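You operate a simulated robot arm through the tools that you are given. There is no shell and no other tool.

You run a simulated robot arm. Do the job below in one go: nothing can be reset, and whatever is moved stays where it is left.

Task
Put things in order on the pale workbench. At the end: the tiny grey cone is in the blue tray; the purple clip stands where the tiny grey cone stood; the orange clip stands where the purple clip stood; the round red tin (marked "BAD") stands where the clear labelled jar (marked "WELD") stood; the clear labelled jar from the pale workbench stands where the orange clip stood; whatever was shut is shut again. Leave all else as you found it, and nothing knocked over.

Only the result counts: the job must be done as asked and must still hold three seconds after the hand-in. Knocking over, shifting, dropping, spilling or breaking anything else fails it.

Robot
A 7-joint arm with a two-finger parallel gripper, fixed in place. Base frame: the origin is at the foot of the arm, x ahead of it, y to its left, z up; the work surface is at about z = 0. Readings come in m, rad, newtons and seconds.
With the tool pointing down near the work surface it reaches from about 0.24 to 0.62 m from the base axis. Its first joint turns from -1.152 to 1.152 rad. Payload 2.6 kg.
The tool frame sits at the grasp point between the pads (the TCP): z along the fingers, y along the line on which they close. The tips reach 0.03 m beyond it. The gripper opens to 0.094 m. The fingers are 0.028 m wide and 0.01 m thick; the gripper's body (0.05 by 0.096 m) begins 0.055 m behind the TCP.
Orientation is told as [roll, pitch, yaw] about the base's x, y, z axes, in that order, counted from this pose: with the fingers straight down and closing along the base's y, the tool's x points along the base's -x, its y along +y and its z along -z.

Tools
- The arm moves only by the tool servo_tool. Its argument "moves" is a list of rows, each a list of 7 numbers: the gripper command, from -1 (fully open) to 1 (shut), values between in proportion, then the shift along the base's x, y, z in m, then the turn, a rotation vector about the base's x, y, z in rad. In form: [[fingers, x, y, z, rx, ry, rz], ...]. A call has 1 to 20 rows; each row is the pose to reach, as a shift and turn from the pose commanded when the call began. Rows are played at 5 a second. More than 0.05 m and 0.15 rad between two rows, or a gripper value outside its range, and nothing of the call is played. A pose out of reach is approached as far as the arm can. The call stops where the force on the tool passes 40 N (or 10 N more than at its start, if that is more) or the arm is blocked; 0.2 s more then pass. The fingers move at their own pace (about 0.072 m/s each) and stop on an object; they squeeze with about 31 N. The grip force told is the motor's: it shows also when the fingers shut on nothing. Time passes only in rows, and 0.2 s behind the last, so rows that repeat a pose let the fingers close. It gives the time, the measured TCP pose, the force on the tool (base axes), the opening and the grip force at its end, in the units of the frame above (readings bear some noise), with the torque about the TCP (base axes, N m) and any sound that the robot's microphone picked up.
- Cameras (640 x 400 px; columns grow to the right, rows downward): "scene" is fixed at [0.0291, 0.4366, 0.559]; the picture's right is [-0.81, -0.58, 0.00], its down [-0.38, 0.53, -0.75] and it looks along [0.44, -0.61, -0.66] (base axes); focal length 297 px, centre (320, 200). "wrist" rides on the gripper at [0.076, 0.014, -0.102] in the tool frame; the picture's right is [-0.18, 0.98, 0.00], its down [-0.75, -0.14, -0.64] and it looks along [-0.63, -0.12, 0.77] (tool axes); focal length 243 px, centre (320, 200). There is no depth. A picture from a camera that has moved, and an enlarged one, comes with that camera's place and axes in the base frame and with its lens. The place of the scene camera against the robot may be out by one fixed shift of up to 0.012 m in any direction.
- snapshot(camera): a new picture of that camera. It takes no simulated time.
- zoom(camera, box): a new picture of the part [left, top, right, bottom] of that camera's present view, enlarged. It takes no simulated time.
- sign_off(): hands the job in; it is judged then, once.

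Nothing tells you positions but the pictures and the camera data. Unless the task says otherwise, let go and move clear before handing in.

The tools are called as a command line: name --pt "numbers of a row" for each row, then --argument value for the rest, lists and objects as JSON in quotes. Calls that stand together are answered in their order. servo_tool: Moves the arm, as the interface text tells. Its arguments: {"type":"object","properties":{"moves":{"type":"array","items":{"type":"array","items":{"type":"number"}}}},"required":["moves"]} The other tools are called the same way: snapshot (camera) takes a picture; zoom (camera, box) takes an enlarged picture of a part of a camera's view; sign_off () hands the job in.

At the start:

```text
t: 0.0
ee_pos: [0.4011, 0.0665, 0.2651]
tool_rot: [-0.001, 0.001, 0.0]
wrist_force: [0.6, -0.9, 0.4]
ft_torque: [-0.05, 0.0, -0.01]
grip_width: 0.0941
grip_force: 0.1
```

scene: 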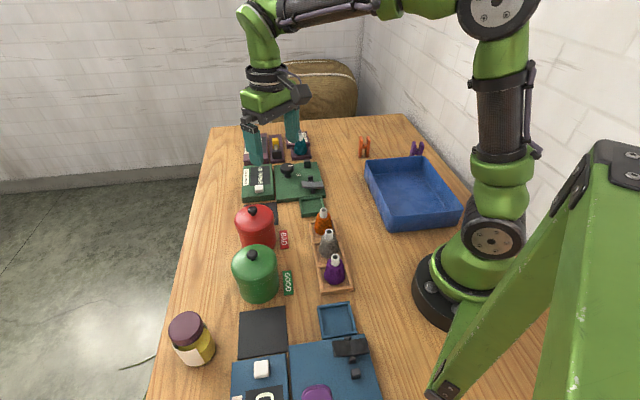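
wrist: 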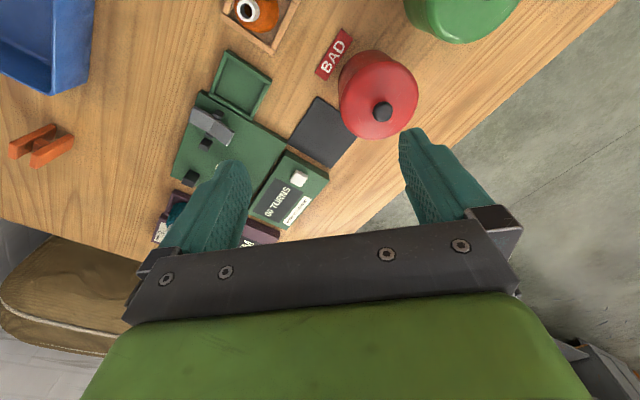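

I see a workbench with a blue tray, two clips (orange, purple), red and green tins, a jar, a rack of cones and some boxes. I'll look closer at each part before I move anything.

zoom --camera "scene" --box '[220, 110, 380, 210]'

zoom --camera "scene" --box '[140, 290, 400, 400]'

zoom --camera "scene" --box '[220, 190, 380, 300]'

zoom --camera "scene" --box '[340, 110, 480, 240]'

```text
4.00 times, centred on (300, 160) of scene
camera zoom: at [0.0291, 0.4366, 0.559], right [-0.81, -0.58, 0.0], down [-0.38, 0.53, -0.75], along [0.44, -0.61, -0.66], focal length 1189 px, centre (400, 360)
```

zoom: 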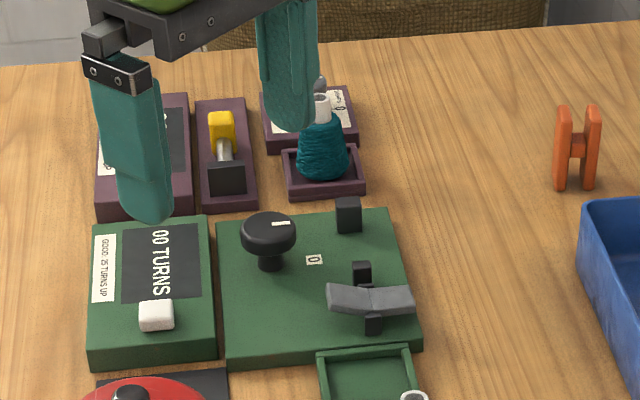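

```text
2.46 times, centred on (270, 345) of scene
camera zoom: at [0.0291, 0.4366, 0.559], right [-0.81, -0.58, 0.0], down [-0.38, 0.53, -0.75], along [0.44, -0.61, -0.66], focal length 732 px, centre (443, -157)
```

zoom: 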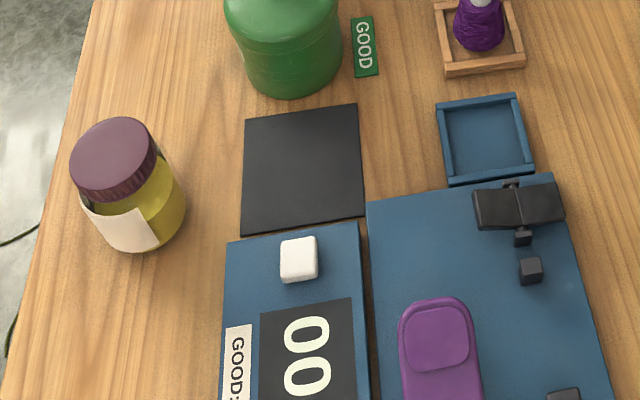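

```text
3.64 times, centred on (300, 245) of scene
camera zoom: at [0.0291, 0.4366, 0.559], right [-0.81, -0.58, 0.0], down [-0.38, 0.53, -0.75], along [0.44, -0.61, -0.66], focal length 1081 px, centre (393, 36)
```

zoom: 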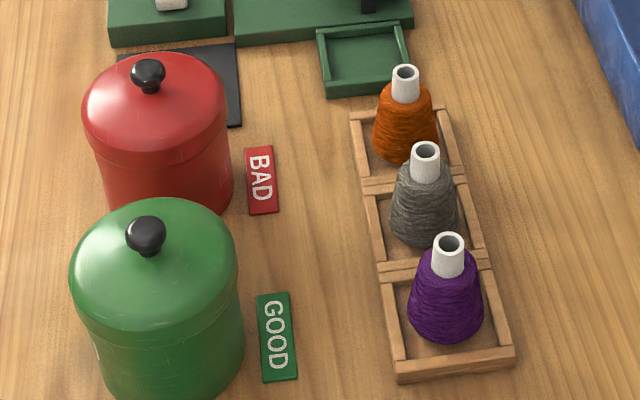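

```text
3.08 times, centred on (410, 175) of scene
camera zoom: at [0.0291, 0.4366, 0.559], right [-0.81, -0.58, 0.0], down [-0.38, 0.53, -0.75], along [0.44, -0.61, -0.66], focal length 915 px, centre (43, 277)
```

zoom: 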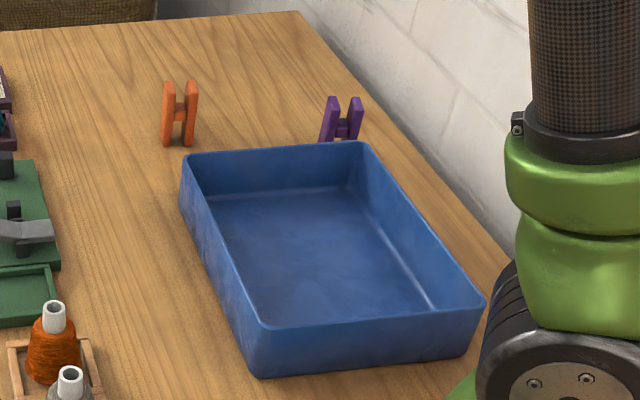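

The scene camera puts the jar at about (0.33, 0.385), the red tin at (0.43, 0.135), the grey cone at (0.28, 0.06), the orange clip at (0.41, -0.345) and the purple clip at (0.26, -0.445). Next I'll move high over the jar side and check with the wrist camera.

servo_tool --pt "-1 -0.03 0.04 0.01 0 0 0" --pt "-1 -0.06 0.08 0.02 0 0 0" --pt "-1 -0.09 0.12 0.03 0 0 0" --pt "-1 -0.11 0.16 0.03 0 0 0" --pt "-1 -0.13 0.2 0.03 0 0 0" --pt "-1 -0.14 0.24 0.03 0 0 0" --pt "-1 -0.14 0.24 0.03 0 0 0"

snapshot --camera "wrist"

snapshot --camera "scene"

```text
refused: row 1 steps farther than a row can; nothing moved
```

```text
taken
camera wrist: at [0.3237, 0.0797, 0.367], right [0.18, 0.98, 0.0], down [0.75, -0.14, 0.64], along [0.63, -0.12, -0.77], focal length 243 px, centre (320, 200)
```

wrist: 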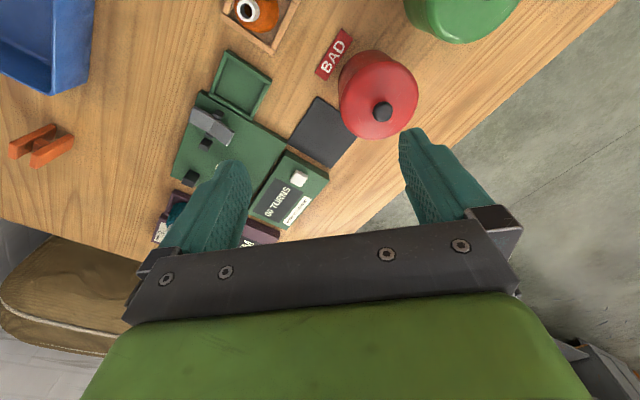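

```text
taken
```

scene: 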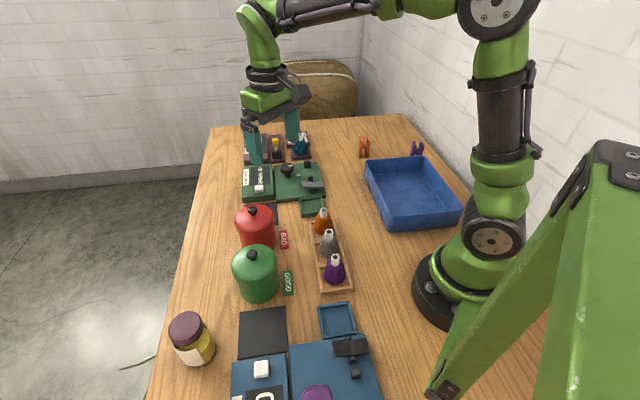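

The view matches my estimates; the first step was slightly too long and was refused. I'll repeat the move with shorter steps.

servo_tool --pt "-1 -0.02 0.035 0.01 0 0 0" --pt "-1 -0.04 0.075 0.02 0 0 0" --pt "-1 -0.065 0.115 0.03 0 0 0" --pt "-1 -0.085 0.155 0.03 0 0 0" --pt "-1 -0.105 0.195 0.03 0 0 0" --pt "-1 -0.12 0.235 0.03 0 0 0" --pt "-1 -0.12 0.24 0.03 0 0 0" --pt "-1 -0.12 0.24 0.03 0 0 0"

snapshot --camera "wrist"

snapshot --camera "scene"

```text
t: 1.8
ee_pos: [0.2788, 0.3086, 0.2946]
tool_rot: [0.0, 0.002, 0.002]
wrist_force: [0.5, -0.3, -1.1]
ft_torque: [0.0, 0.0, -0.02]
grip_width: 0.094
grip_force: 0.2
```

```text
taken
camera wrist: at [0.203, 0.3201, 0.397], right [0.18, 0.98, 0.0], down [0.75, -0.14, 0.64], along [0.63, -0.12, -0.77], focal length 243 px, centre (320, 200)
```

wrist: 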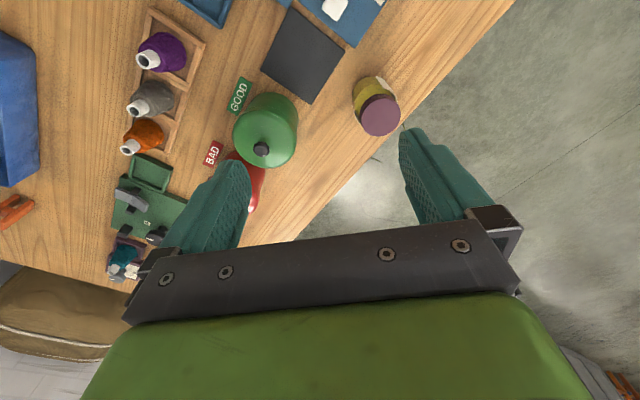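

```text
taken
```

scene: 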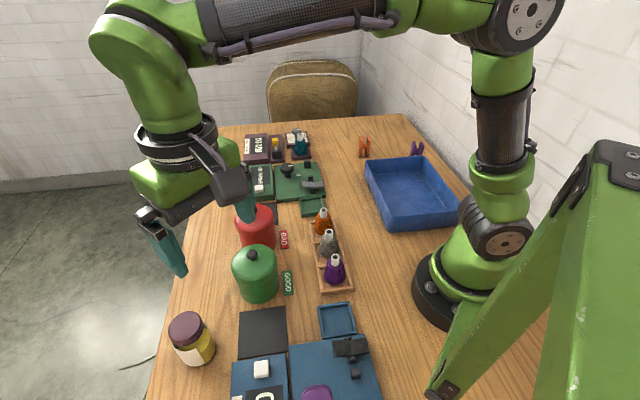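

The jar, with its purple lid, is clear in the wrist view. I'll zoom in on it, the tins and the rack.

zoom --camera "wrist" --box '[310, 50, 430, 150]'

zoom --camera "wrist" --box '[100, 0, 220, 100]'

zoom --camera "wrist" --box '[190, 70, 320, 220]'

zoom --camera "wrist" --box '[540, 320, 640, 400]'

zoom --camera "scene" --box '[150, 300, 230, 370]'

zoom --camera "scene" --box '[220, 190, 310, 310]'

```text
4.00 times, centred on (370, 100) of wrist
camera zoom: at [0.203, 0.3201, 0.397], right [0.18, 0.98, 0.0], down [0.75, -0.14, 0.64], along [0.63, -0.12, -0.77], focal length 970 px, centre (120, 600)
```

zoom: 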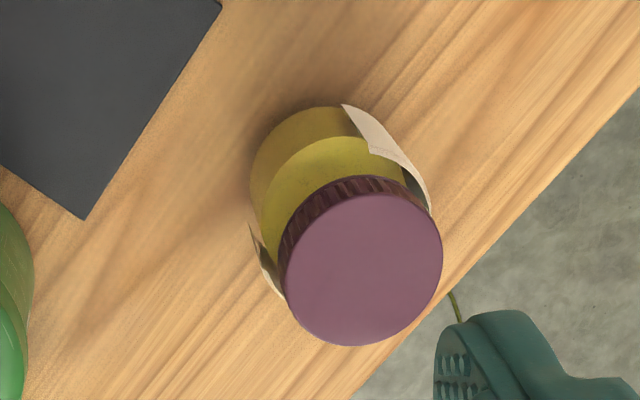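

```text
4.00 times, centred on (160, 50) of wrist
camera zoom: at [0.203, 0.3201, 0.397], right [0.18, 0.98, 0.0], down [0.75, -0.14, 0.64], along [0.63, -0.12, -0.77], focal length 970 px, centre (960, 800)
```

zoom: 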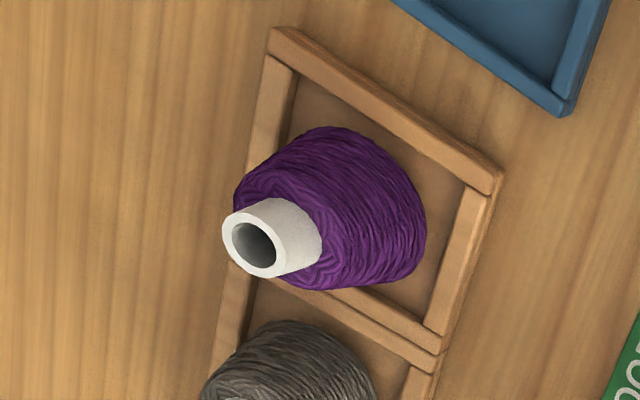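

```text
2.67 times, centred on (255, 145) of wrist
camera zoom: at [0.203, 0.3201, 0.397], right [0.18, 0.98, 0.0], down [0.75, -0.14, 0.64], along [0.63, -0.12, -0.77], focal length 647 px, centre (493, 347)
```

zoom: 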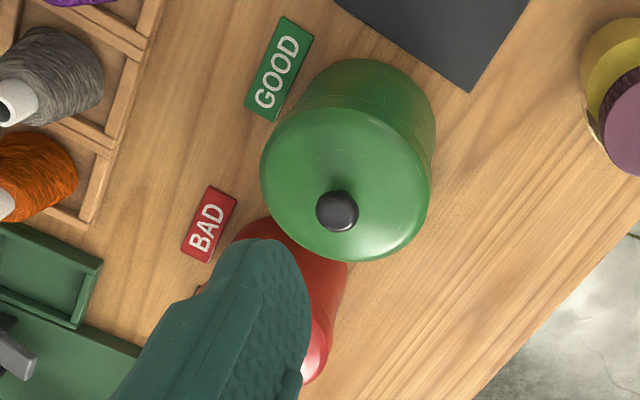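

```text
5.00 times, centred on (590, 360) of wrist
camera zoom: at [0.203, 0.3201, 0.397], right [0.18, 0.98, 0.0], down [0.75, -0.14, 0.64], along [0.63, -0.12, -0.77], focal length 1213 px, centre (-1030, -600)
```

zoom: 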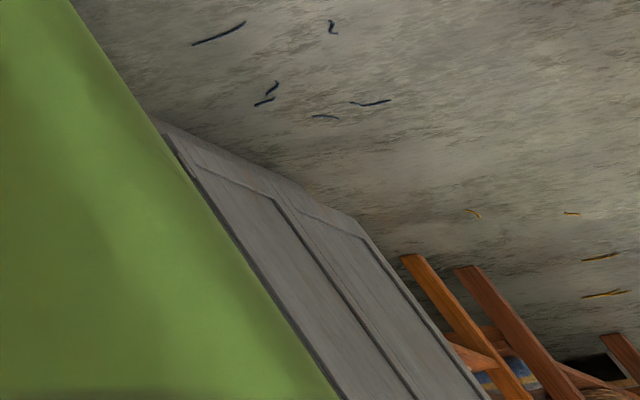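

```text
5.71 times, centred on (190, 335) of scene
camera zoom: at [0.0291, 0.4366, 0.559], right [-0.81, -0.58, 0.0], down [-0.38, 0.53, -0.75], along [0.44, -0.61, -0.66], focal length 1699 px, centre (1063, -571)
```

zoom: 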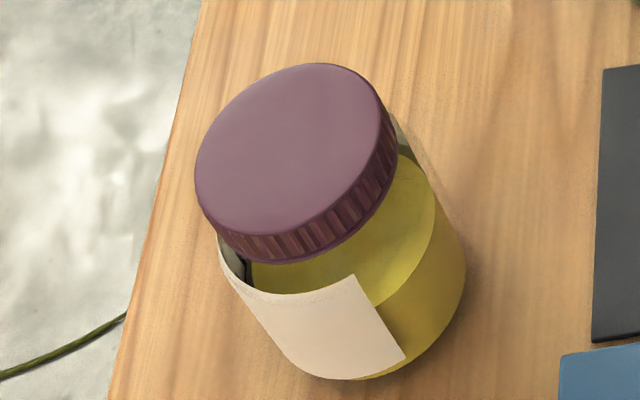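

```text
3.33 times, centred on (265, 250) of scene
camera zoom: at [0.0291, 0.4366, 0.559], right [-0.81, -0.58, 0.0], down [-0.38, 0.53, -0.75], along [0.44, -0.61, -0.66], focal length 991 px, centre (503, 33)
```

zoom: 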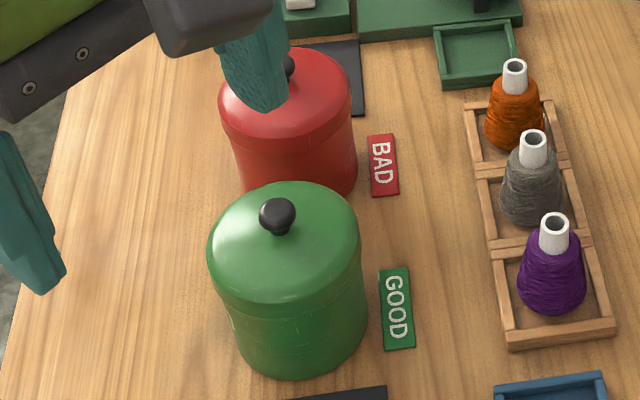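

The jar reads about (0.338, 0.377), 0.078 tall with a lid of about 0.053 m. The cone rack runs at about -45°, with the grey cone in the middle. I'll go above the rack with the fingers turned across it and look straight down.

servo_tool --pt "-1 0 -0.036 -0.005 0 0 -0.112" --pt "-1 0 -0.072 -0.01 0 0 -0.224" --pt "-1 0 -0.108 -0.015 0 0 -0.336" --pt "-1 0 -0.144 -0.02 0 0 -0.448" --pt "-1 0 -0.18 -0.025 0 0 -0.56" --pt "-1 0 -0.216 -0.035 0 0 -0.672" --pt "-1 0 -0.25 -0.045 0 0 -0.785" --pt "-1 0 -0.25 -0.045 0 0 -0.785" --pt "-1 0 -0.25 -0.045 0 0 -0.785"

snapshot --camera "wrist"

snapshot --camera "scene"

```text
t: 3.8
ee_pos: [0.2803, 0.0548, 0.25]
tool_rot: [-0.001, 0.0, -0.786]
wrist_force: [0.3, 0.0, 0.3]
ft_torque: [0.01, -0.02, -0.05]
grip_width: 0.0939
grip_force: 0.0
```

```text
taken
camera wrist: at [0.2363, 0.1188, 0.352], right [0.83, 0.56, 0.0], down [0.43, -0.63, 0.64], along [0.36, -0.53, -0.77], focal length 243 px, centre (320, 200)
```

wrist: 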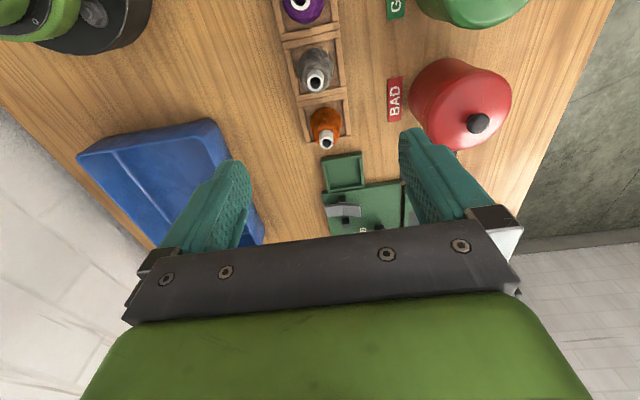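

```text
taken
```

scene: 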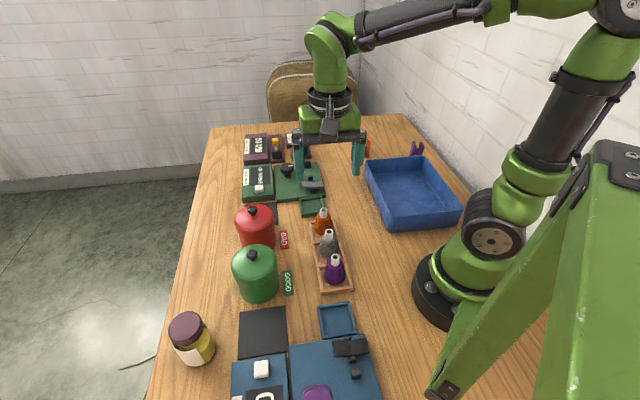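

zoom --camera "wrist" --box '[260, 0, 380, 160]'

zoom --camera "wrist" --box '[380, 30, 540, 170]'

```text
2.50 times, centred on (320, 80) of wrist
camera zoom: at [0.2363, 0.1188, 0.352], right [0.83, 0.56, 0.0], down [0.43, -0.63, 0.64], along [0.36, -0.53, -0.77], focal length 606 px, centre (320, 500)
```

zoom: 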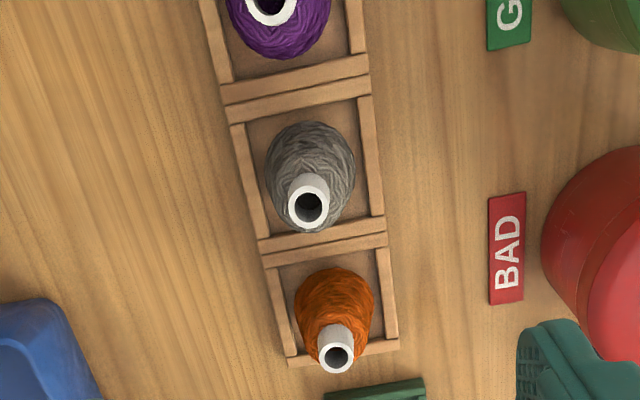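

```text
2.86 times, centred on (460, 100) of wrist
camera zoom: at [0.2363, 0.1188, 0.352], right [0.83, 0.56, 0.0], down [0.43, -0.63, 0.64], along [0.36, -0.53, -0.77], focal length 693 px, centre (-80, 486)
```

zoom: 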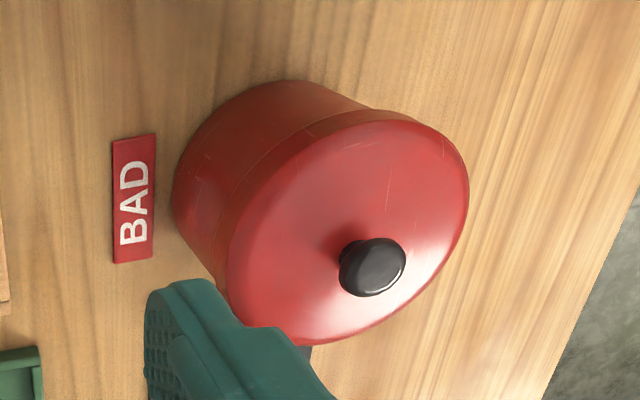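

The grey cone stands centred in the middle compartment at about (0.2705, 0.0613), and its tube top is at about z=0.083. I'll line up over it and come down partway to check.

servo_tool --pt "-0.3 -0.005 0.003 -0.03 0 0 0" --pt "-0.3 -0.0095 0.006 -0.06 0 0 0" --pt "-0.3 -0.0095 0.006 -0.09 0 0 0" --pt "-0.3 -0.0095 0.006 -0.11 0 0 0" --pt "-0.3 -0.0095 0.006 -0.11 0 0 0"

snapshot --camera "wrist"

zoom --camera "scene" --box '[270, 170, 390, 300]'

```text
t: 5.0
ee_pos: [0.2703, 0.0612, 0.1392]
tool_rot: [0.0, -0.001, -0.786]
wrist_force: [0.0, 0.3, 0.3]
ft_torque: [-0.01, -0.01, -0.01]
grip_width: 0.0612
grip_force: 0.0
```

```text
taken
camera wrist: at [0.2263, 0.125, 0.2418], right [0.82, 0.57, 0.0], down [0.43, -0.63, 0.64], along [0.36, -0.53, -0.77], focal length 243 px, centre (320, 200)
```

wrist: 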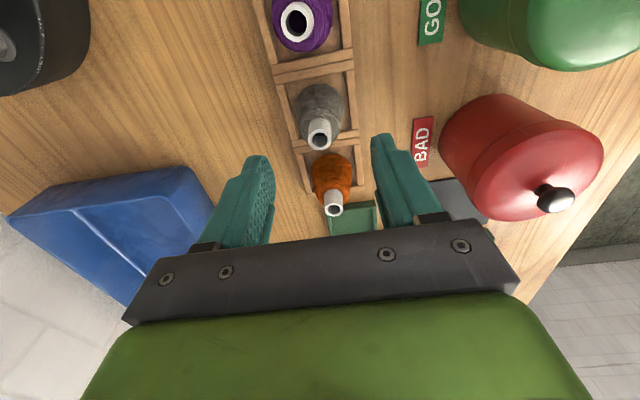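

```text
3.08 times, centred on (330, 235) of scene
camera zoom: at [0.0291, 0.4366, 0.559], right [-0.81, -0.58, 0.0], down [-0.38, 0.53, -0.75], along [0.44, -0.61, -0.66], focal length 915 px, centre (289, 92)
```

zoom: 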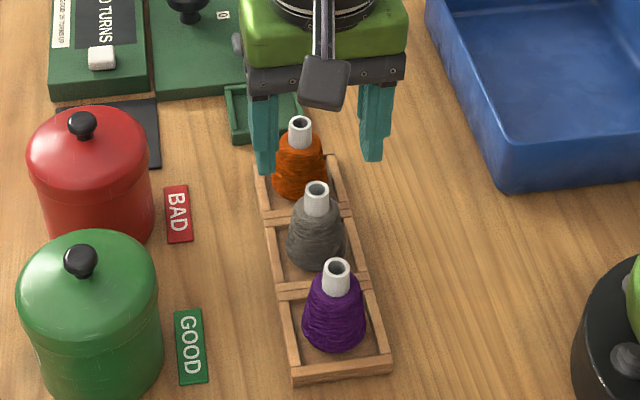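

The tube is roughly between the fingers. I'll zoom in on it to refine its height and the alignment.

zoom --camera "wrist" --box '[270, 70, 370, 220]'

```text
2.67 times, centred on (320, 145) of wrist
camera zoom: at [0.2263, 0.125, 0.2418], right [0.82, 0.57, 0.0], down [0.43, -0.63, 0.64], along [0.36, -0.53, -0.77], focal length 647 px, centre (320, 347)
```

zoom: 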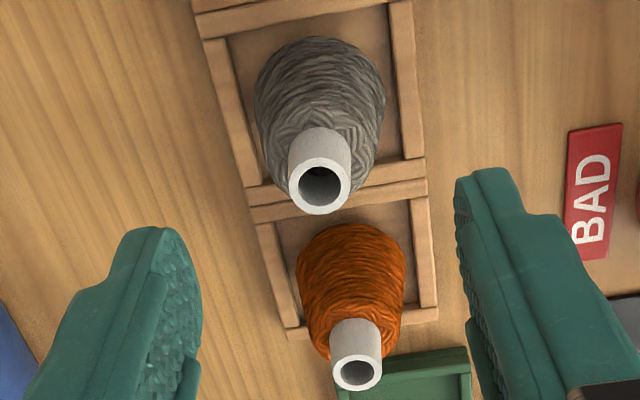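

The tube is centred between the fingers and stands between about z=0.06 and z=0.083. I'll descend to z=0.09, grip the tube and lift straight up.

servo_tool --pt "-0.3 0 0 -0.02 0 0 0" --pt "-0.3 0 0 -0.04 0 0 0" --pt "-0.3 0 0 -0.051 0 0 0" --pt "-0.3 0 0 -0.051 0 0 0" --pt "1 0 0 -0.051 0 0 0" --pt "1 0 0 -0.051 0 0 0" --pt "1 0 0 -0.051 0 0 0" --pt "1 0 0 -0.051 0 0 0" --pt "1 0 0 -0.051 0 0 0"

zoom --camera "scene" --box '[270, 170, 390, 300]'

```text
t: 7.0
ee_pos: [0.2713, 0.0629, 0.0895]
tool_rot: [0.001, -0.001, -0.785]
wrist_force: [-1.2, -4.5, 15.5]
ft_torque: [-0.3, -0.07, -0.07]
grip_width: 0.0227
grip_force: 31.3
```

```text
3.08 times, centred on (330, 235) of scene
camera zoom: at [0.029, 0.4366, 0.559], right [-0.81, -0.58, 0.0], down [-0.38, 0.53, -0.75], along [0.44, -0.61, -0.66], focal length 915 px, centre (289, 92)
```

zoom: 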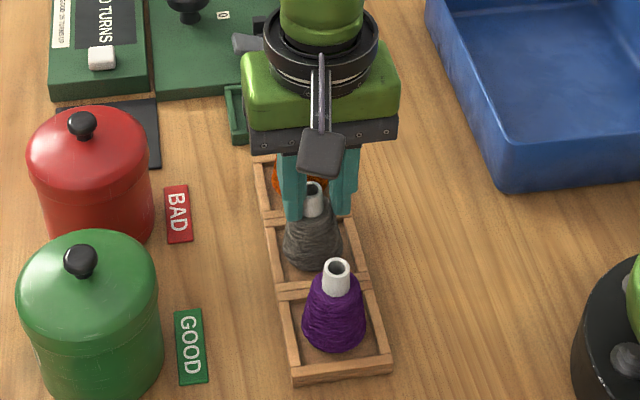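

The tips closed on the sloped yarn and are pushing the cone down. I'll open, rise 7 mm and close on the straight tube instead.

servo_tool --pt "0.2 0 0 0 0 0 0" --pt "0.2 0 0 0 0 0 0" --pt "0.2 0 0 0.007 0 0 0" --pt "0.2 0 0 0.007 0 0 0" --pt "1 0 0 0.007 0 0 0" --pt "1 0 0 0.007 0 0 0" --pt "1 0 0 0.007 0 0 0" --pt "1 0 0 0.007 0 0 0"

zoom --camera "scene" --box '[270, 170, 390, 300]'

snapshot --camera "wrist"

```text
t: 8.8
ee_pos: [0.2713, 0.0622, 0.095]
tool_rot: [-0.001, 0.001, -0.784]
wrist_force: [-0.2, -0.1, 0.6]
ft_torque: [0.0, 0.01, -0.01]
grip_width: 0.0159
grip_force: 31.1
```

```text
3.08 times, centred on (330, 235) of scene
camera zoom: at [0.0291, 0.4366, 0.559], right [-0.81, -0.58, 0.0], down [-0.38, 0.53, -0.75], along [0.44, -0.61, -0.66], focal length 915 px, centre (289, 92)
```

zoom: 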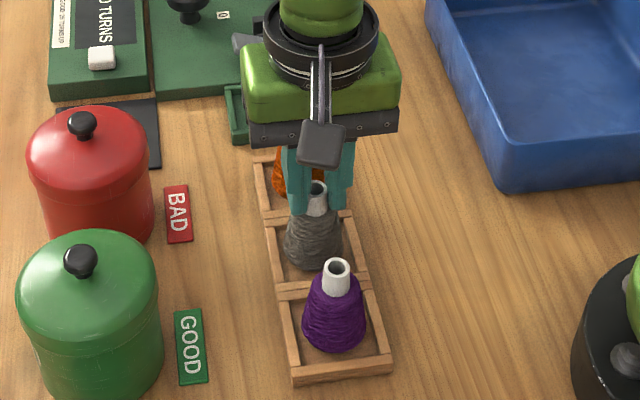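

```text
taken
camera wrist: at [0.2267, 0.1252, 0.1977], right [0.82, 0.57, 0.0], down [0.43, -0.63, 0.64], along [0.36, -0.53, -0.77], focal length 243 px, centre (320, 200)
```

wrist: 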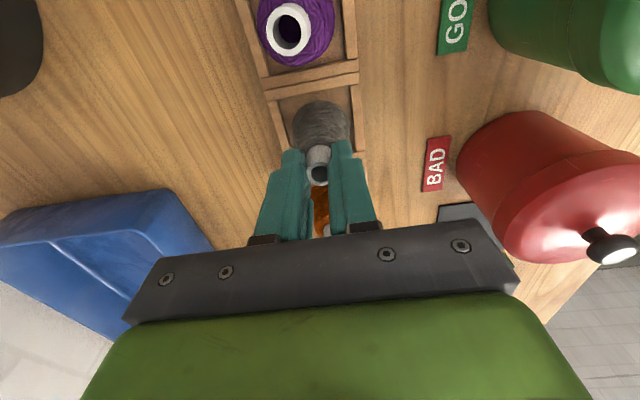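

The tube is gripped at 0.016 m with no side load. I'll lift it straight up and check that it holds.

servo_tool --pt "1 0 0 0.01 0 0 0" --pt "1 0 0 0.03 0 0 0" --pt "1 0 0 0.06 0 0 0" --pt "1 0 0 0.1 0 0 0" --pt "1 0 0 0.13 0 0 0" --pt "1 0 0 0.13 0 0 0"

snapshot --camera "scene"

snapshot --camera "wrist"

```text
t: 10.2
ee_pos: [0.2709, 0.0621, 0.2254]
tool_rot: [0.0, 0.0, -0.784]
wrist_force: [-0.9, -0.2, -0.4]
ft_torque: [0.0, 0.01, 0.01]
grip_width: 0.0162
grip_force: 30.3
```

```text
taken
```

scene: 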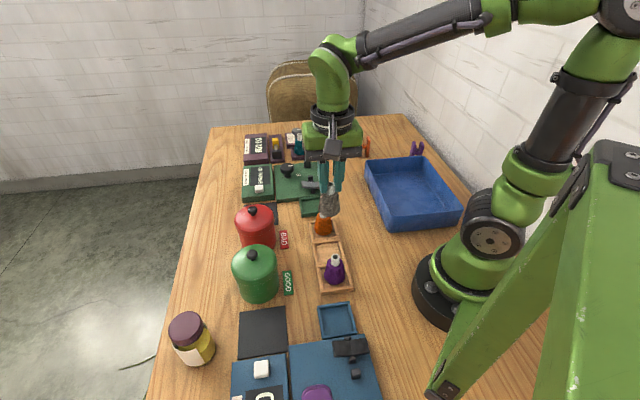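

```text
taken
camera wrist: at [0.2266, 0.1245, 0.3278], right [0.82, 0.57, 0.0], down [0.43, -0.63, 0.64], along [0.36, -0.53, -0.77], focal length 243 px, centre (320, 200)
```

wrist: 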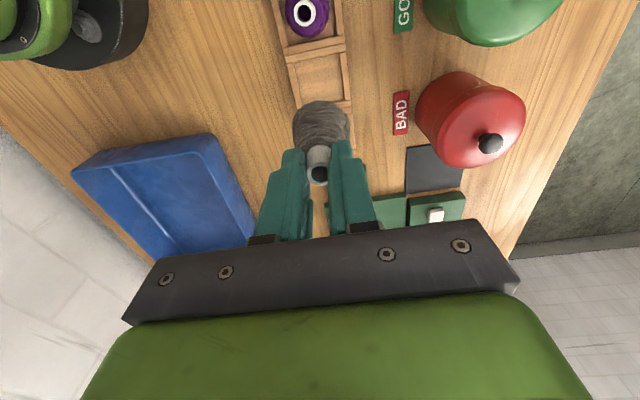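

The cone is held and the compartment is empty. I'll carry it over to the tray at a safe height.

servo_tool --pt "1 0.005 -0.02 0 0 0 0" --pt "1 0.01 -0.06 0 0 0 0" --pt "1 0.015 -0.1 0 0 0 0" --pt "1 0.015 -0.14 0 0 0 0" --pt "1 0.005 -0.18 0 0 0 0" --pt "1 -0.01 -0.22 0 0 0 0" --pt "1 -0.03 -0.26 0 0 0 0" --pt "1 -0.045 -0.3 0 0 0 0" --pt "1 -0.056 -0.335 0 0 0 0" --pt "1 -0.056 -0.342 0 0 0 0" --pt "1 -0.056 -0.342 0 0 0 0"

snapshot --camera "scene"

snapshot --camera "wrist"

```text
t: 12.6
ee_pos: [0.2154, -0.2798, 0.2261]
tool_rot: [-0.001, 0.0, -0.783]
wrist_force: [-1.0, 0.9, -0.3]
ft_torque: [-0.01, -0.05, -0.01]
grip_width: 0.0161
grip_force: 31.4
```

```text
taken
```

scene: 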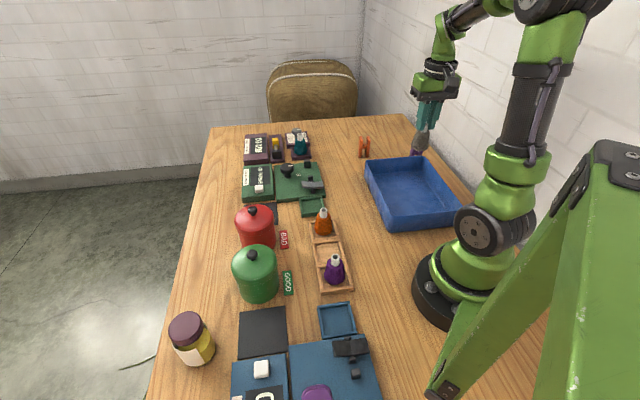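

```text
taken
camera wrist: at [0.1707, -0.2169, 0.3283], right [0.82, 0.57, 0.0], down [0.43, -0.63, 0.64], along [0.36, -0.53, -0.77], focal length 243 px, centre (320, 200)
```

wrist: 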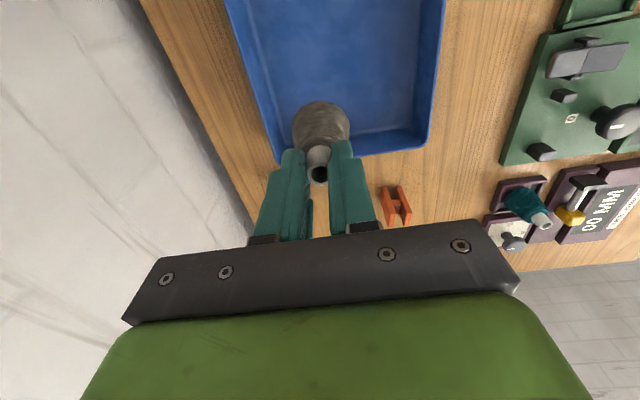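

The cone hangs over the tray, whose centre I put at about (0.208, -0.237). I'll move a little toward the centre and lower the cone to near the tray floor.

servo_tool --pt "1 -0.005 0.03 -0.02 0 0 0" --pt "1 -0.005 0.03 -0.05 0 0 0" --pt "1 -0.005 0.03 -0.08 0 0 0" --pt "1 -0.005 0.03 -0.105 0 0 0" --pt "1 -0.005 0.03 -0.12 0 0 0" --pt "1 -0.005 0.03 -0.124 0 0 0" --pt "1 -0.005 0.03 -0.124 0 0 0"

snapshot --camera "wrist"

zoom --camera "scene" --box '[350, 100, 490, 240]'

```text
t: 14.2
ee_pos: [0.2112, -0.2496, 0.1001]
tool_rot: [-0.001, 0.0, -0.784]
wrist_force: [0.1, 0.1, 0.1]
ft_torque: [-0.02, 0.01, 0.0]
grip_width: 0.0161
grip_force: 31.6
```

```text
taken
camera wrist: at [0.166, -0.1868, 0.2036], right [0.82, 0.57, 0.0], down [0.43, -0.63, 0.64], along [0.36, -0.53, -0.77], focal length 243 px, centre (320, 200)
```

wrist: 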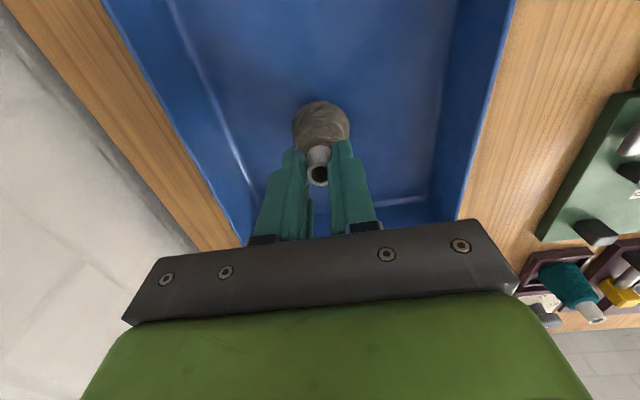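

```text
2.86 times, centred on (420, 170) of scene
camera zoom: at [0.0291, 0.4366, 0.559], right [-0.81, -0.58, 0.0], down [-0.38, 0.53, -0.75], along [0.44, -0.61, -0.66], focal length 849 px, centre (34, 286)
```

zoom: 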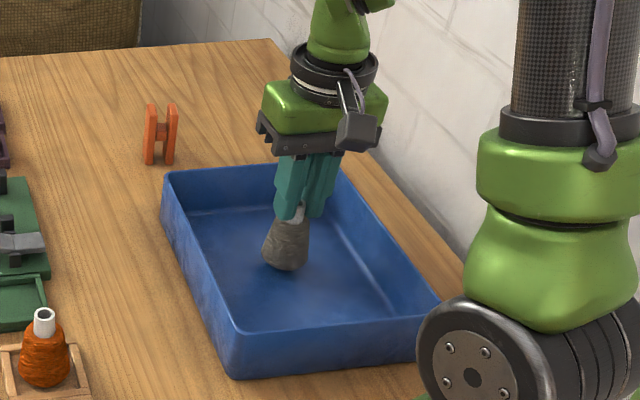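

The cone hangs upright just above the tray floor. I'll ease it down by millimetres while watching the force.

servo_tool --pt "1 0 0 -0.0015 0 0 0" --pt "1 0 0 -0.003 0 0 0" --pt "1 0 0 -0.004 0 0 0" --pt "1 0 0 -0.004 0 0 0"

```text
t: 15.2
ee_pos: [0.2105, -0.2488, 0.0978]
tool_rot: [0.0, 0.0, -0.784]
wrist_force: [-0.4, 0.1, -0.9]
ft_torque: [-0.01, 0.01, -0.02]
grip_width: 0.0162
grip_force: 30.7
```

servo_tool --pt "1 0 0 -0.001 0 0 0" --pt "1 0 0 -0.002 0 0 0" --pt "1 0 0 -0.002 0 0 0"

zoom --camera "scene" --box '[350, 100, 490, 240]'

```text
t: 16.0
ee_pos: [0.2091, -0.2493, 0.0959]
tool_rot: [-0.001, 0.0, -0.783]
wrist_force: [0.6, -0.4, -0.5]
ft_torque: [0.02, -0.02, 0.05]
grip_width: 0.0158
grip_force: 31.0
```

```text
2.86 times, centred on (420, 170) of scene
camera zoom: at [0.0291, 0.4366, 0.559], right [-0.81, -0.58, 0.0], down [-0.38, 0.53, -0.75], along [0.44, -0.61, -0.66], focal length 849 px, centre (34, 286)
```

zoom: 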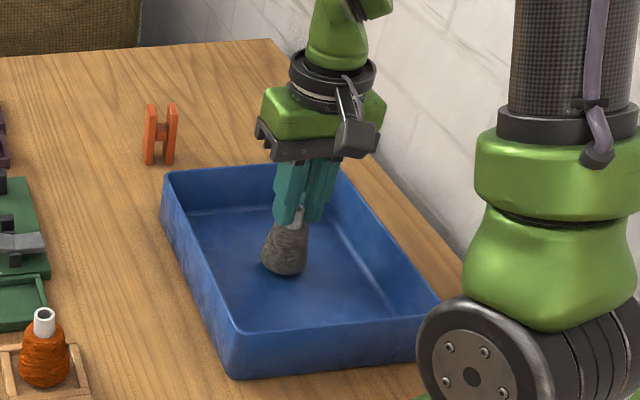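

There is still no contact force, so I'll keep lowering in small steps.

servo_tool --pt "1 0 0 -0.001 0 0 0" --pt "1 0 0 -0.002 0 0 0" --pt "1 0 0 -0.002 0 0 0"

servo_tool --pt "1 0 0 -0.001 0 0 0" --pt "1 0 0 -0.001 0 0 0"

```text
t: 16.8
ee_pos: [0.2103, -0.2487, 0.0935]
tool_rot: [-0.001, 0.0, -0.783]
wrist_force: [0.8, 0.6, 0.4]
ft_torque: [0.0, 0.01, 0.0]
grip_width: 0.0159
grip_force: 30.9
```

```text
t: 17.4
ee_pos: [0.2108, -0.2494, 0.093]
tool_rot: [-0.001, -0.002, -0.784]
wrist_force: [-3.6, 2.8, 19.8]
ft_torque: [0.24, 0.31, -0.03]
grip_width: 0.016
grip_force: 31.4
```

The cone touched the tray floor at z of about 0.093. I'll ease the pressure, open the fingers and rise clear.

servo_tool --pt "1 0 0 0.0006 0 0 0" --pt "0.5 0 0 0.0006 0 0 0" --pt "0.1 0 0 0.0006 0 0 0" --pt "-0.2 0 0 0.0006 0 0 0" --pt "-0.2 0 0 0.0006 0 0 0" --pt "-0.2 0 0 0.02 0 0 0" --pt "-0.2 0 0 0.05 0 0 0" --pt "-0.2 0 0 0.09 0 0 0" --pt "-0.2 0 0 0.13 0 0 0" --pt "-0.2 0 0 0.16 0 0 0" --pt "-0.2 0 0 0.16 0 0 0"

zoom --camera "scene" --box '[350, 100, 490, 240]'

snapshot --camera "wrist"

```text
t: 19.8
ee_pos: [0.2107, -0.2502, 0.2528]
tool_rot: [0.001, 0.0, -0.785]
wrist_force: [0.0, 0.6, -0.2]
ft_torque: [-0.02, 0.01, 0.04]
grip_width: 0.0561
grip_force: 0.0
```

```text
2.86 times, centred on (420, 170) of scene
camera zoom: at [0.0291, 0.4366, 0.559], right [-0.81, -0.58, 0.0], down [-0.38, 0.53, -0.75], along [0.44, -0.61, -0.66], focal length 849 px, centre (34, 286)
```

zoom: 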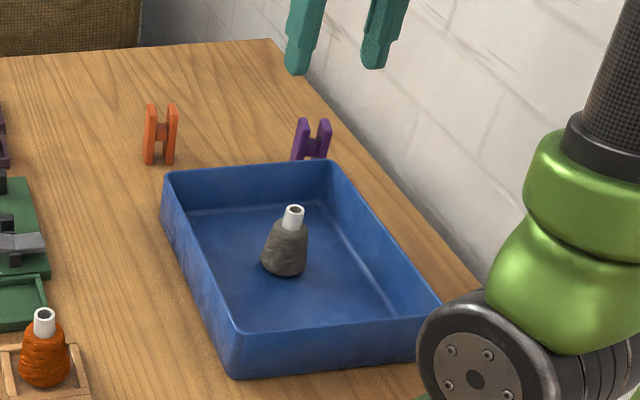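

```text
taken
camera wrist: at [0.1658, -0.1869, 0.3551], right [0.82, 0.57, 0.0], down [0.43, -0.63, 0.64], along [0.36, -0.53, -0.77], focal length 243 px, centre (320, 200)
```

wrist: 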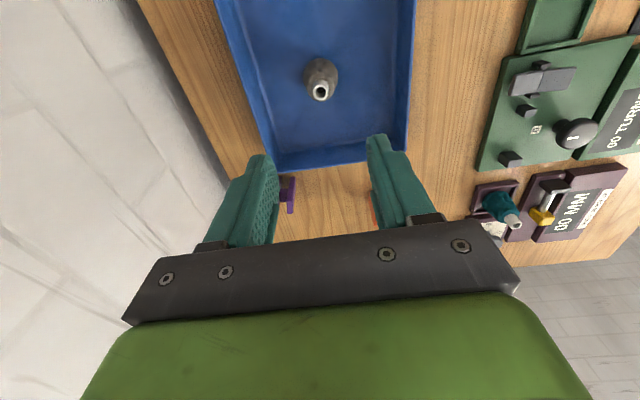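

The grey cone stands in the tray. Next I'll open the fingers and move toward the purple clip behind the tray for a close look.

servo_tool --pt "-1 0.006 -0.04 0 0 0 0" --pt "-1 0.012 -0.08 0 0 0 0" --pt "-1 0.018 -0.12 0 0 0 0" --pt "-1 0.025 -0.155 0 0 0 0" --pt "-1 0.025 -0.155 0 0 0 0" --pt "-1 0.025 -0.155 0 0 0 0"

snapshot --camera "wrist"

zoom --camera "scene" --box '[350, 120, 450, 180]'

```text
t: 21.2
ee_pos: [0.2365, -0.4043, 0.2533]
tool_rot: [-0.001, 0.0, -0.785]
wrist_force: [0.3, -0.3, -0.4]
ft_torque: [-0.02, 0.04, 0.0]
grip_width: 0.0937
grip_force: 0.1
```

```text
taken
camera wrist: at [0.1912, -0.3416, 0.3552], right [0.82, 0.57, 0.0], down [0.43, -0.63, 0.64], along [0.36, -0.53, -0.77], focal length 243 px, centre (320, 200)
```

wrist: 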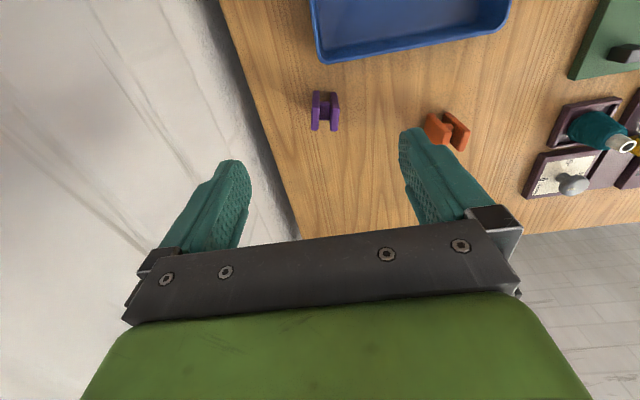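

```text
6.40 times, centred on (400, 150) of scene
camera zoom: at [0.0291, 0.4366, 0.559], right [-0.81, -0.58, 0.0], down [-0.38, 0.53, -0.75], along [0.44, -0.61, -0.66], focal length 1903 px, centre (-192, 520)
```

zoom: 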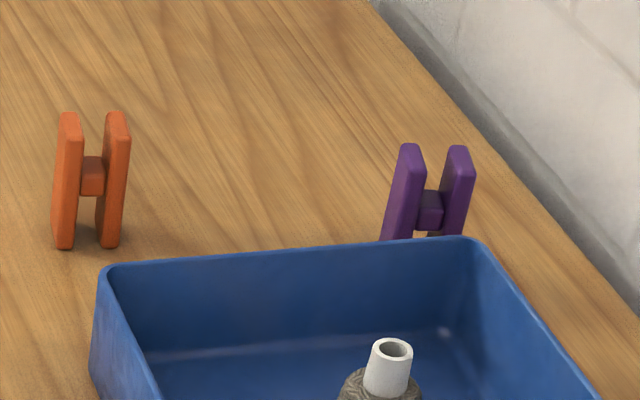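

zoom --camera "wrist" --box '[285, 70, 365, 150]'

zoom --camera "wrist" --box '[400, 80, 490, 160]'

```text
5.00 times, centred on (325, 110) of wrist
camera zoom: at [0.1912, -0.3416, 0.3552], right [0.82, 0.57, 0.0], down [0.43, -0.63, 0.64], along [0.36, -0.53, -0.77], focal length 1213 px, centre (295, 650)
```

zoom: 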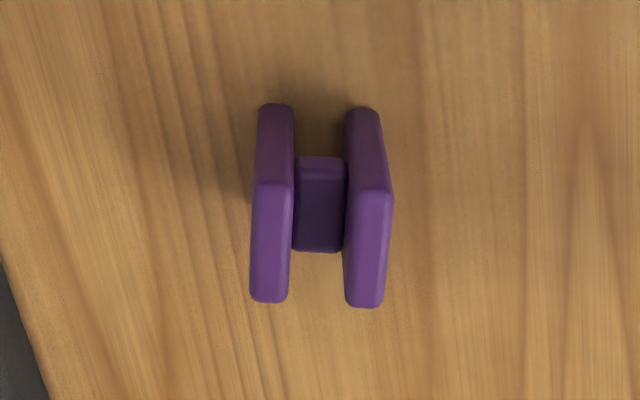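

```text
5.00 times, centred on (445, 120) of wrist
camera zoom: at [0.1912, -0.3416, 0.3552], right [0.82, 0.57, 0.0], down [0.43, -0.63, 0.64], along [0.36, -0.53, -0.77], focal length 1213 px, centre (-305, 600)
```

zoom: 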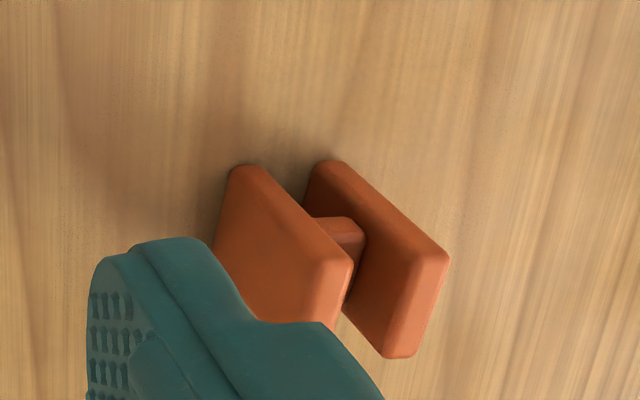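

The purple clip stands at about (0.260, -0.432), roughly 0.065 tall and 0.033 across, with its plates facing about 32°. I'll align the gripper above it and take a second look.

servo_tool --pt "-0.4 0.008 -0.009 -0.02 0 0 -0.08" --pt "-0.4 0.016 -0.018 -0.05 0 0 -0.16" --pt "-0.4 0.025 -0.0267 -0.08 0 0 -0.227" --pt "-0.4 0.025 -0.0267 -0.09 0 0 -0.227" --pt "-0.4 0.025 -0.0267 -0.09 0 0 -0.227"

zoom --camera "wrist" --box '[240, 60, 400, 220]'

zoom --camera "scene" --box '[350, 80, 470, 180]'

```text
t: 22.4
ee_pos: [0.2611, -0.4306, 0.1631]
tool_rot: [-0.001, 0.001, -1.013]
wrist_force: [0.4, 0.4, 0.1]
ft_torque: [0.01, -0.02, -0.01]
grip_width: 0.0658
grip_force: 0.0
```

```text
2.50 times, centred on (320, 140) of wrist
camera zoom: at [0.2314, -0.3603, 0.2653], right [0.93, 0.37, 0.0], down [0.28, -0.71, 0.64], along [0.23, -0.6, -0.77], focal length 606 px, centre (320, 350)
```

zoom: 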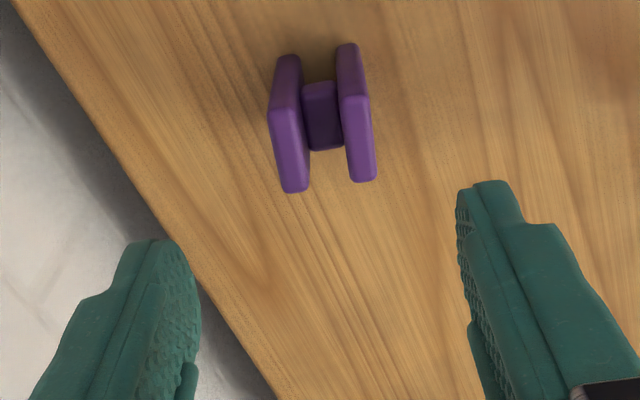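

```text
4.00 times, centred on (410, 130) of scene
camera zoom: at [0.0291, 0.4366, 0.559], right [-0.81, -0.58, 0.0], down [-0.38, 0.53, -0.75], along [0.44, -0.61, -0.66], focal length 1189 px, centre (-40, 480)
```

zoom: 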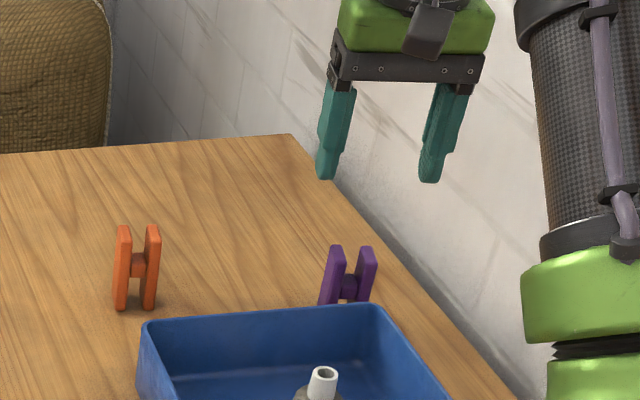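

The two views agree, with the clip at (0.2605, -0.4317), turned about 4.5° more than I had it. I'll correct the yaw, go down and grip the upper part of the clip.

servo_tool --pt "-0.4 0.0008 0.0005 -0.02 0 0 -0.078" --pt "-0.4 0.0008 0.0005 -0.05 0 0 -0.078" --pt "-0.4 0.0008 0.0005 -0.08 0 0 -0.078" --pt "-0.4 0.0008 0.0005 -0.1 0 0 -0.078" --pt "-0.4 0.0008 0.0005 -0.105 0 0 -0.078" --pt "-0.4 0.0008 0.0005 -0.105 0 0 -0.078"

snapshot --camera "wrist"

zoom --camera "scene" --box '[350, 80, 470, 180]'

```text
t: 23.8
ee_pos: [0.2619, -0.4304, 0.0568]
tool_rot: [0.001, 0.0, -1.09]
wrist_force: [-0.6, 0.2, -0.8]
ft_torque: [-0.01, 0.05, 0.02]
grip_width: 0.0659
grip_force: 0.0
```

```text
taken
camera wrist: at [0.2378, -0.3576, 0.1596], right [0.96, 0.29, 0.0], down [0.22, -0.73, 0.64], along [0.19, -0.61, -0.77], focal length 243 px, centre (320, 200)
```

wrist: 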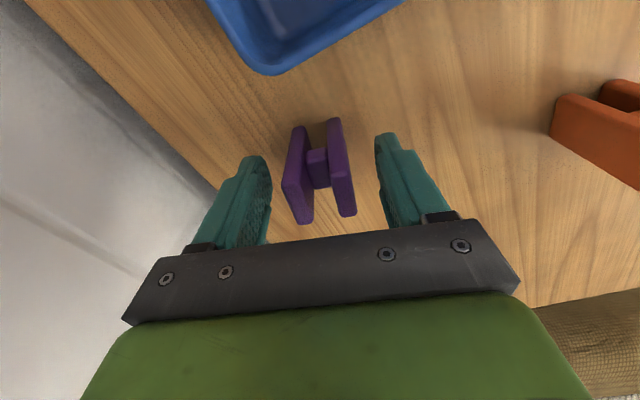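

```text
4.00 times, centred on (410, 130) of scene
camera zoom: at [0.0291, 0.4366, 0.559], right [-0.81, -0.58, 0.0], down [-0.38, 0.53, -0.75], along [0.44, -0.61, -0.66], focal length 1189 px, centre (-40, 480)
```

zoom: 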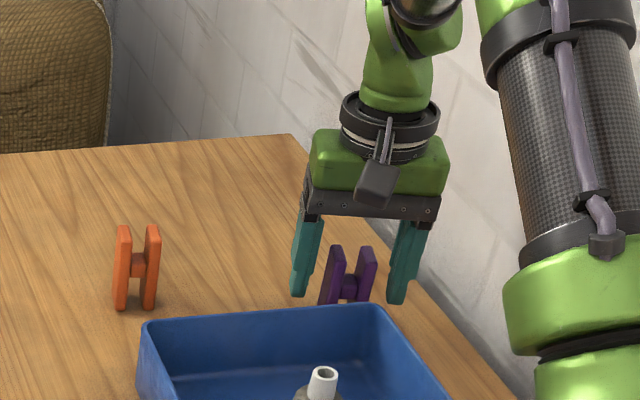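

The clip sits centred between the fingers. I'll close on it and lift slightly.

servo_tool --pt "0.1 0 0 0 0 0 0" --pt "0.4 0 0 0 0 0 0" --pt "0.7 0 0 0 0 0 0" --pt "1 0 0 0 0 0 0" --pt "1 0 0 0 0 0 0"

snapshot --camera "wrist"

```text
t: 25.0
ee_pos: [0.2615, -0.4301, 0.0581]
tool_rot: [0.0, 0.0, -1.09]
wrist_force: [-0.3, 0.7, -0.2]
ft_torque: [0.05, 0.02, -0.02]
grip_width: 0.0374
grip_force: 30.7
```

```text
taken
camera wrist: at [0.2378, -0.3576, 0.1599], right [0.96, 0.29, 0.0], down [0.22, -0.73, 0.64], along [0.19, -0.61, -0.77], focal length 243 px, centre (320, 200)
```

wrist: 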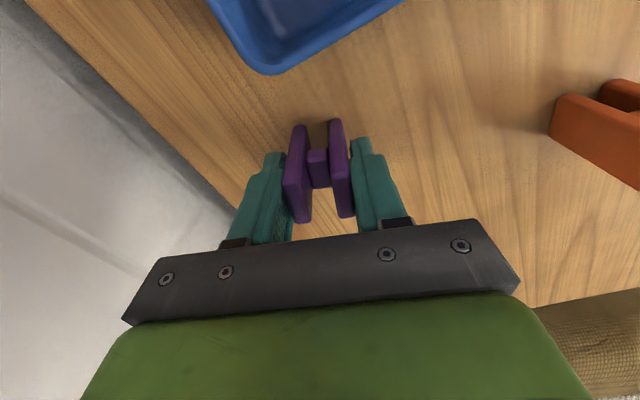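

The clip is held at 0.037 m. I'll lift it high, carry it over the bench to above the empty rack compartment, and turn it to match the rack.

servo_tool --pt "1 0 0 0.03 0 0 0" --pt "1 0 0 0.07 0 0 0" --pt "1 0 0 0.11 0 0 0" --pt "1 0 0 0.15 0 0 0" --pt "1 0.015 0.035 0.16 0 0 0.025" --pt "1 0.03 0.075 0.16 0 0 0.05" --pt "1 0.045 0.115 0.16 0 0 0.075" --pt "1 0.055 0.155 0.16 0 0 0.1" --pt "1 0.065 0.2 0.16 0 0 0.125" --pt "1 0.07 0.245 0.16 0 0 0.15" --pt "1 0.07 0.29 0.16 0 0 0.18" --pt "1 0.065 0.335 0.16 0 0 0.21" --pt "1 0.055 0.38 0.16 0 0 0.24" --pt "1 0.04 0.42 0.16 0 0 0.27" --pt "1 0.025 0.46 0.16 0 0 0.29" --pt "1 0.01 0.493 0.16 0 0 0.305" --pt "1 0.01 0.493 0.16 0 0 0.305" --pt "1 0.01 0.493 0.16 0 0 0.305"

snapshot --camera "wrist"

snapshot --camera "scene"

```text
t: 28.8
ee_pos: [0.2704, 0.0627, 0.2181]
tool_rot: [0.0, 0.0, -0.785]
wrist_force: [-0.6, 0.1, -0.1]
ft_torque: [0.0, -0.02, 0.01]
grip_width: 0.0375
grip_force: 31.2
```

```text
taken
camera wrist: at [0.2254, 0.1249, 0.3207], right [0.82, 0.57, 0.0], down [0.43, -0.63, 0.64], along [0.36, -0.53, -0.77], focal length 243 px, centre (320, 200)
```

wrist: 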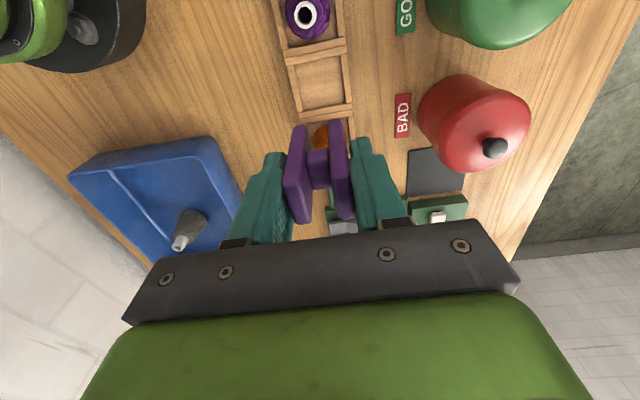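

```text
taken
```

scene: 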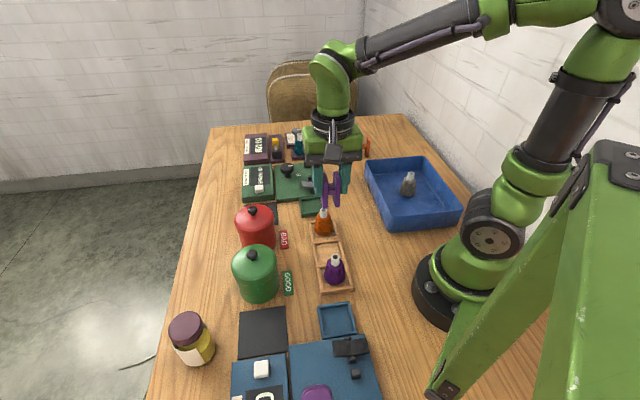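

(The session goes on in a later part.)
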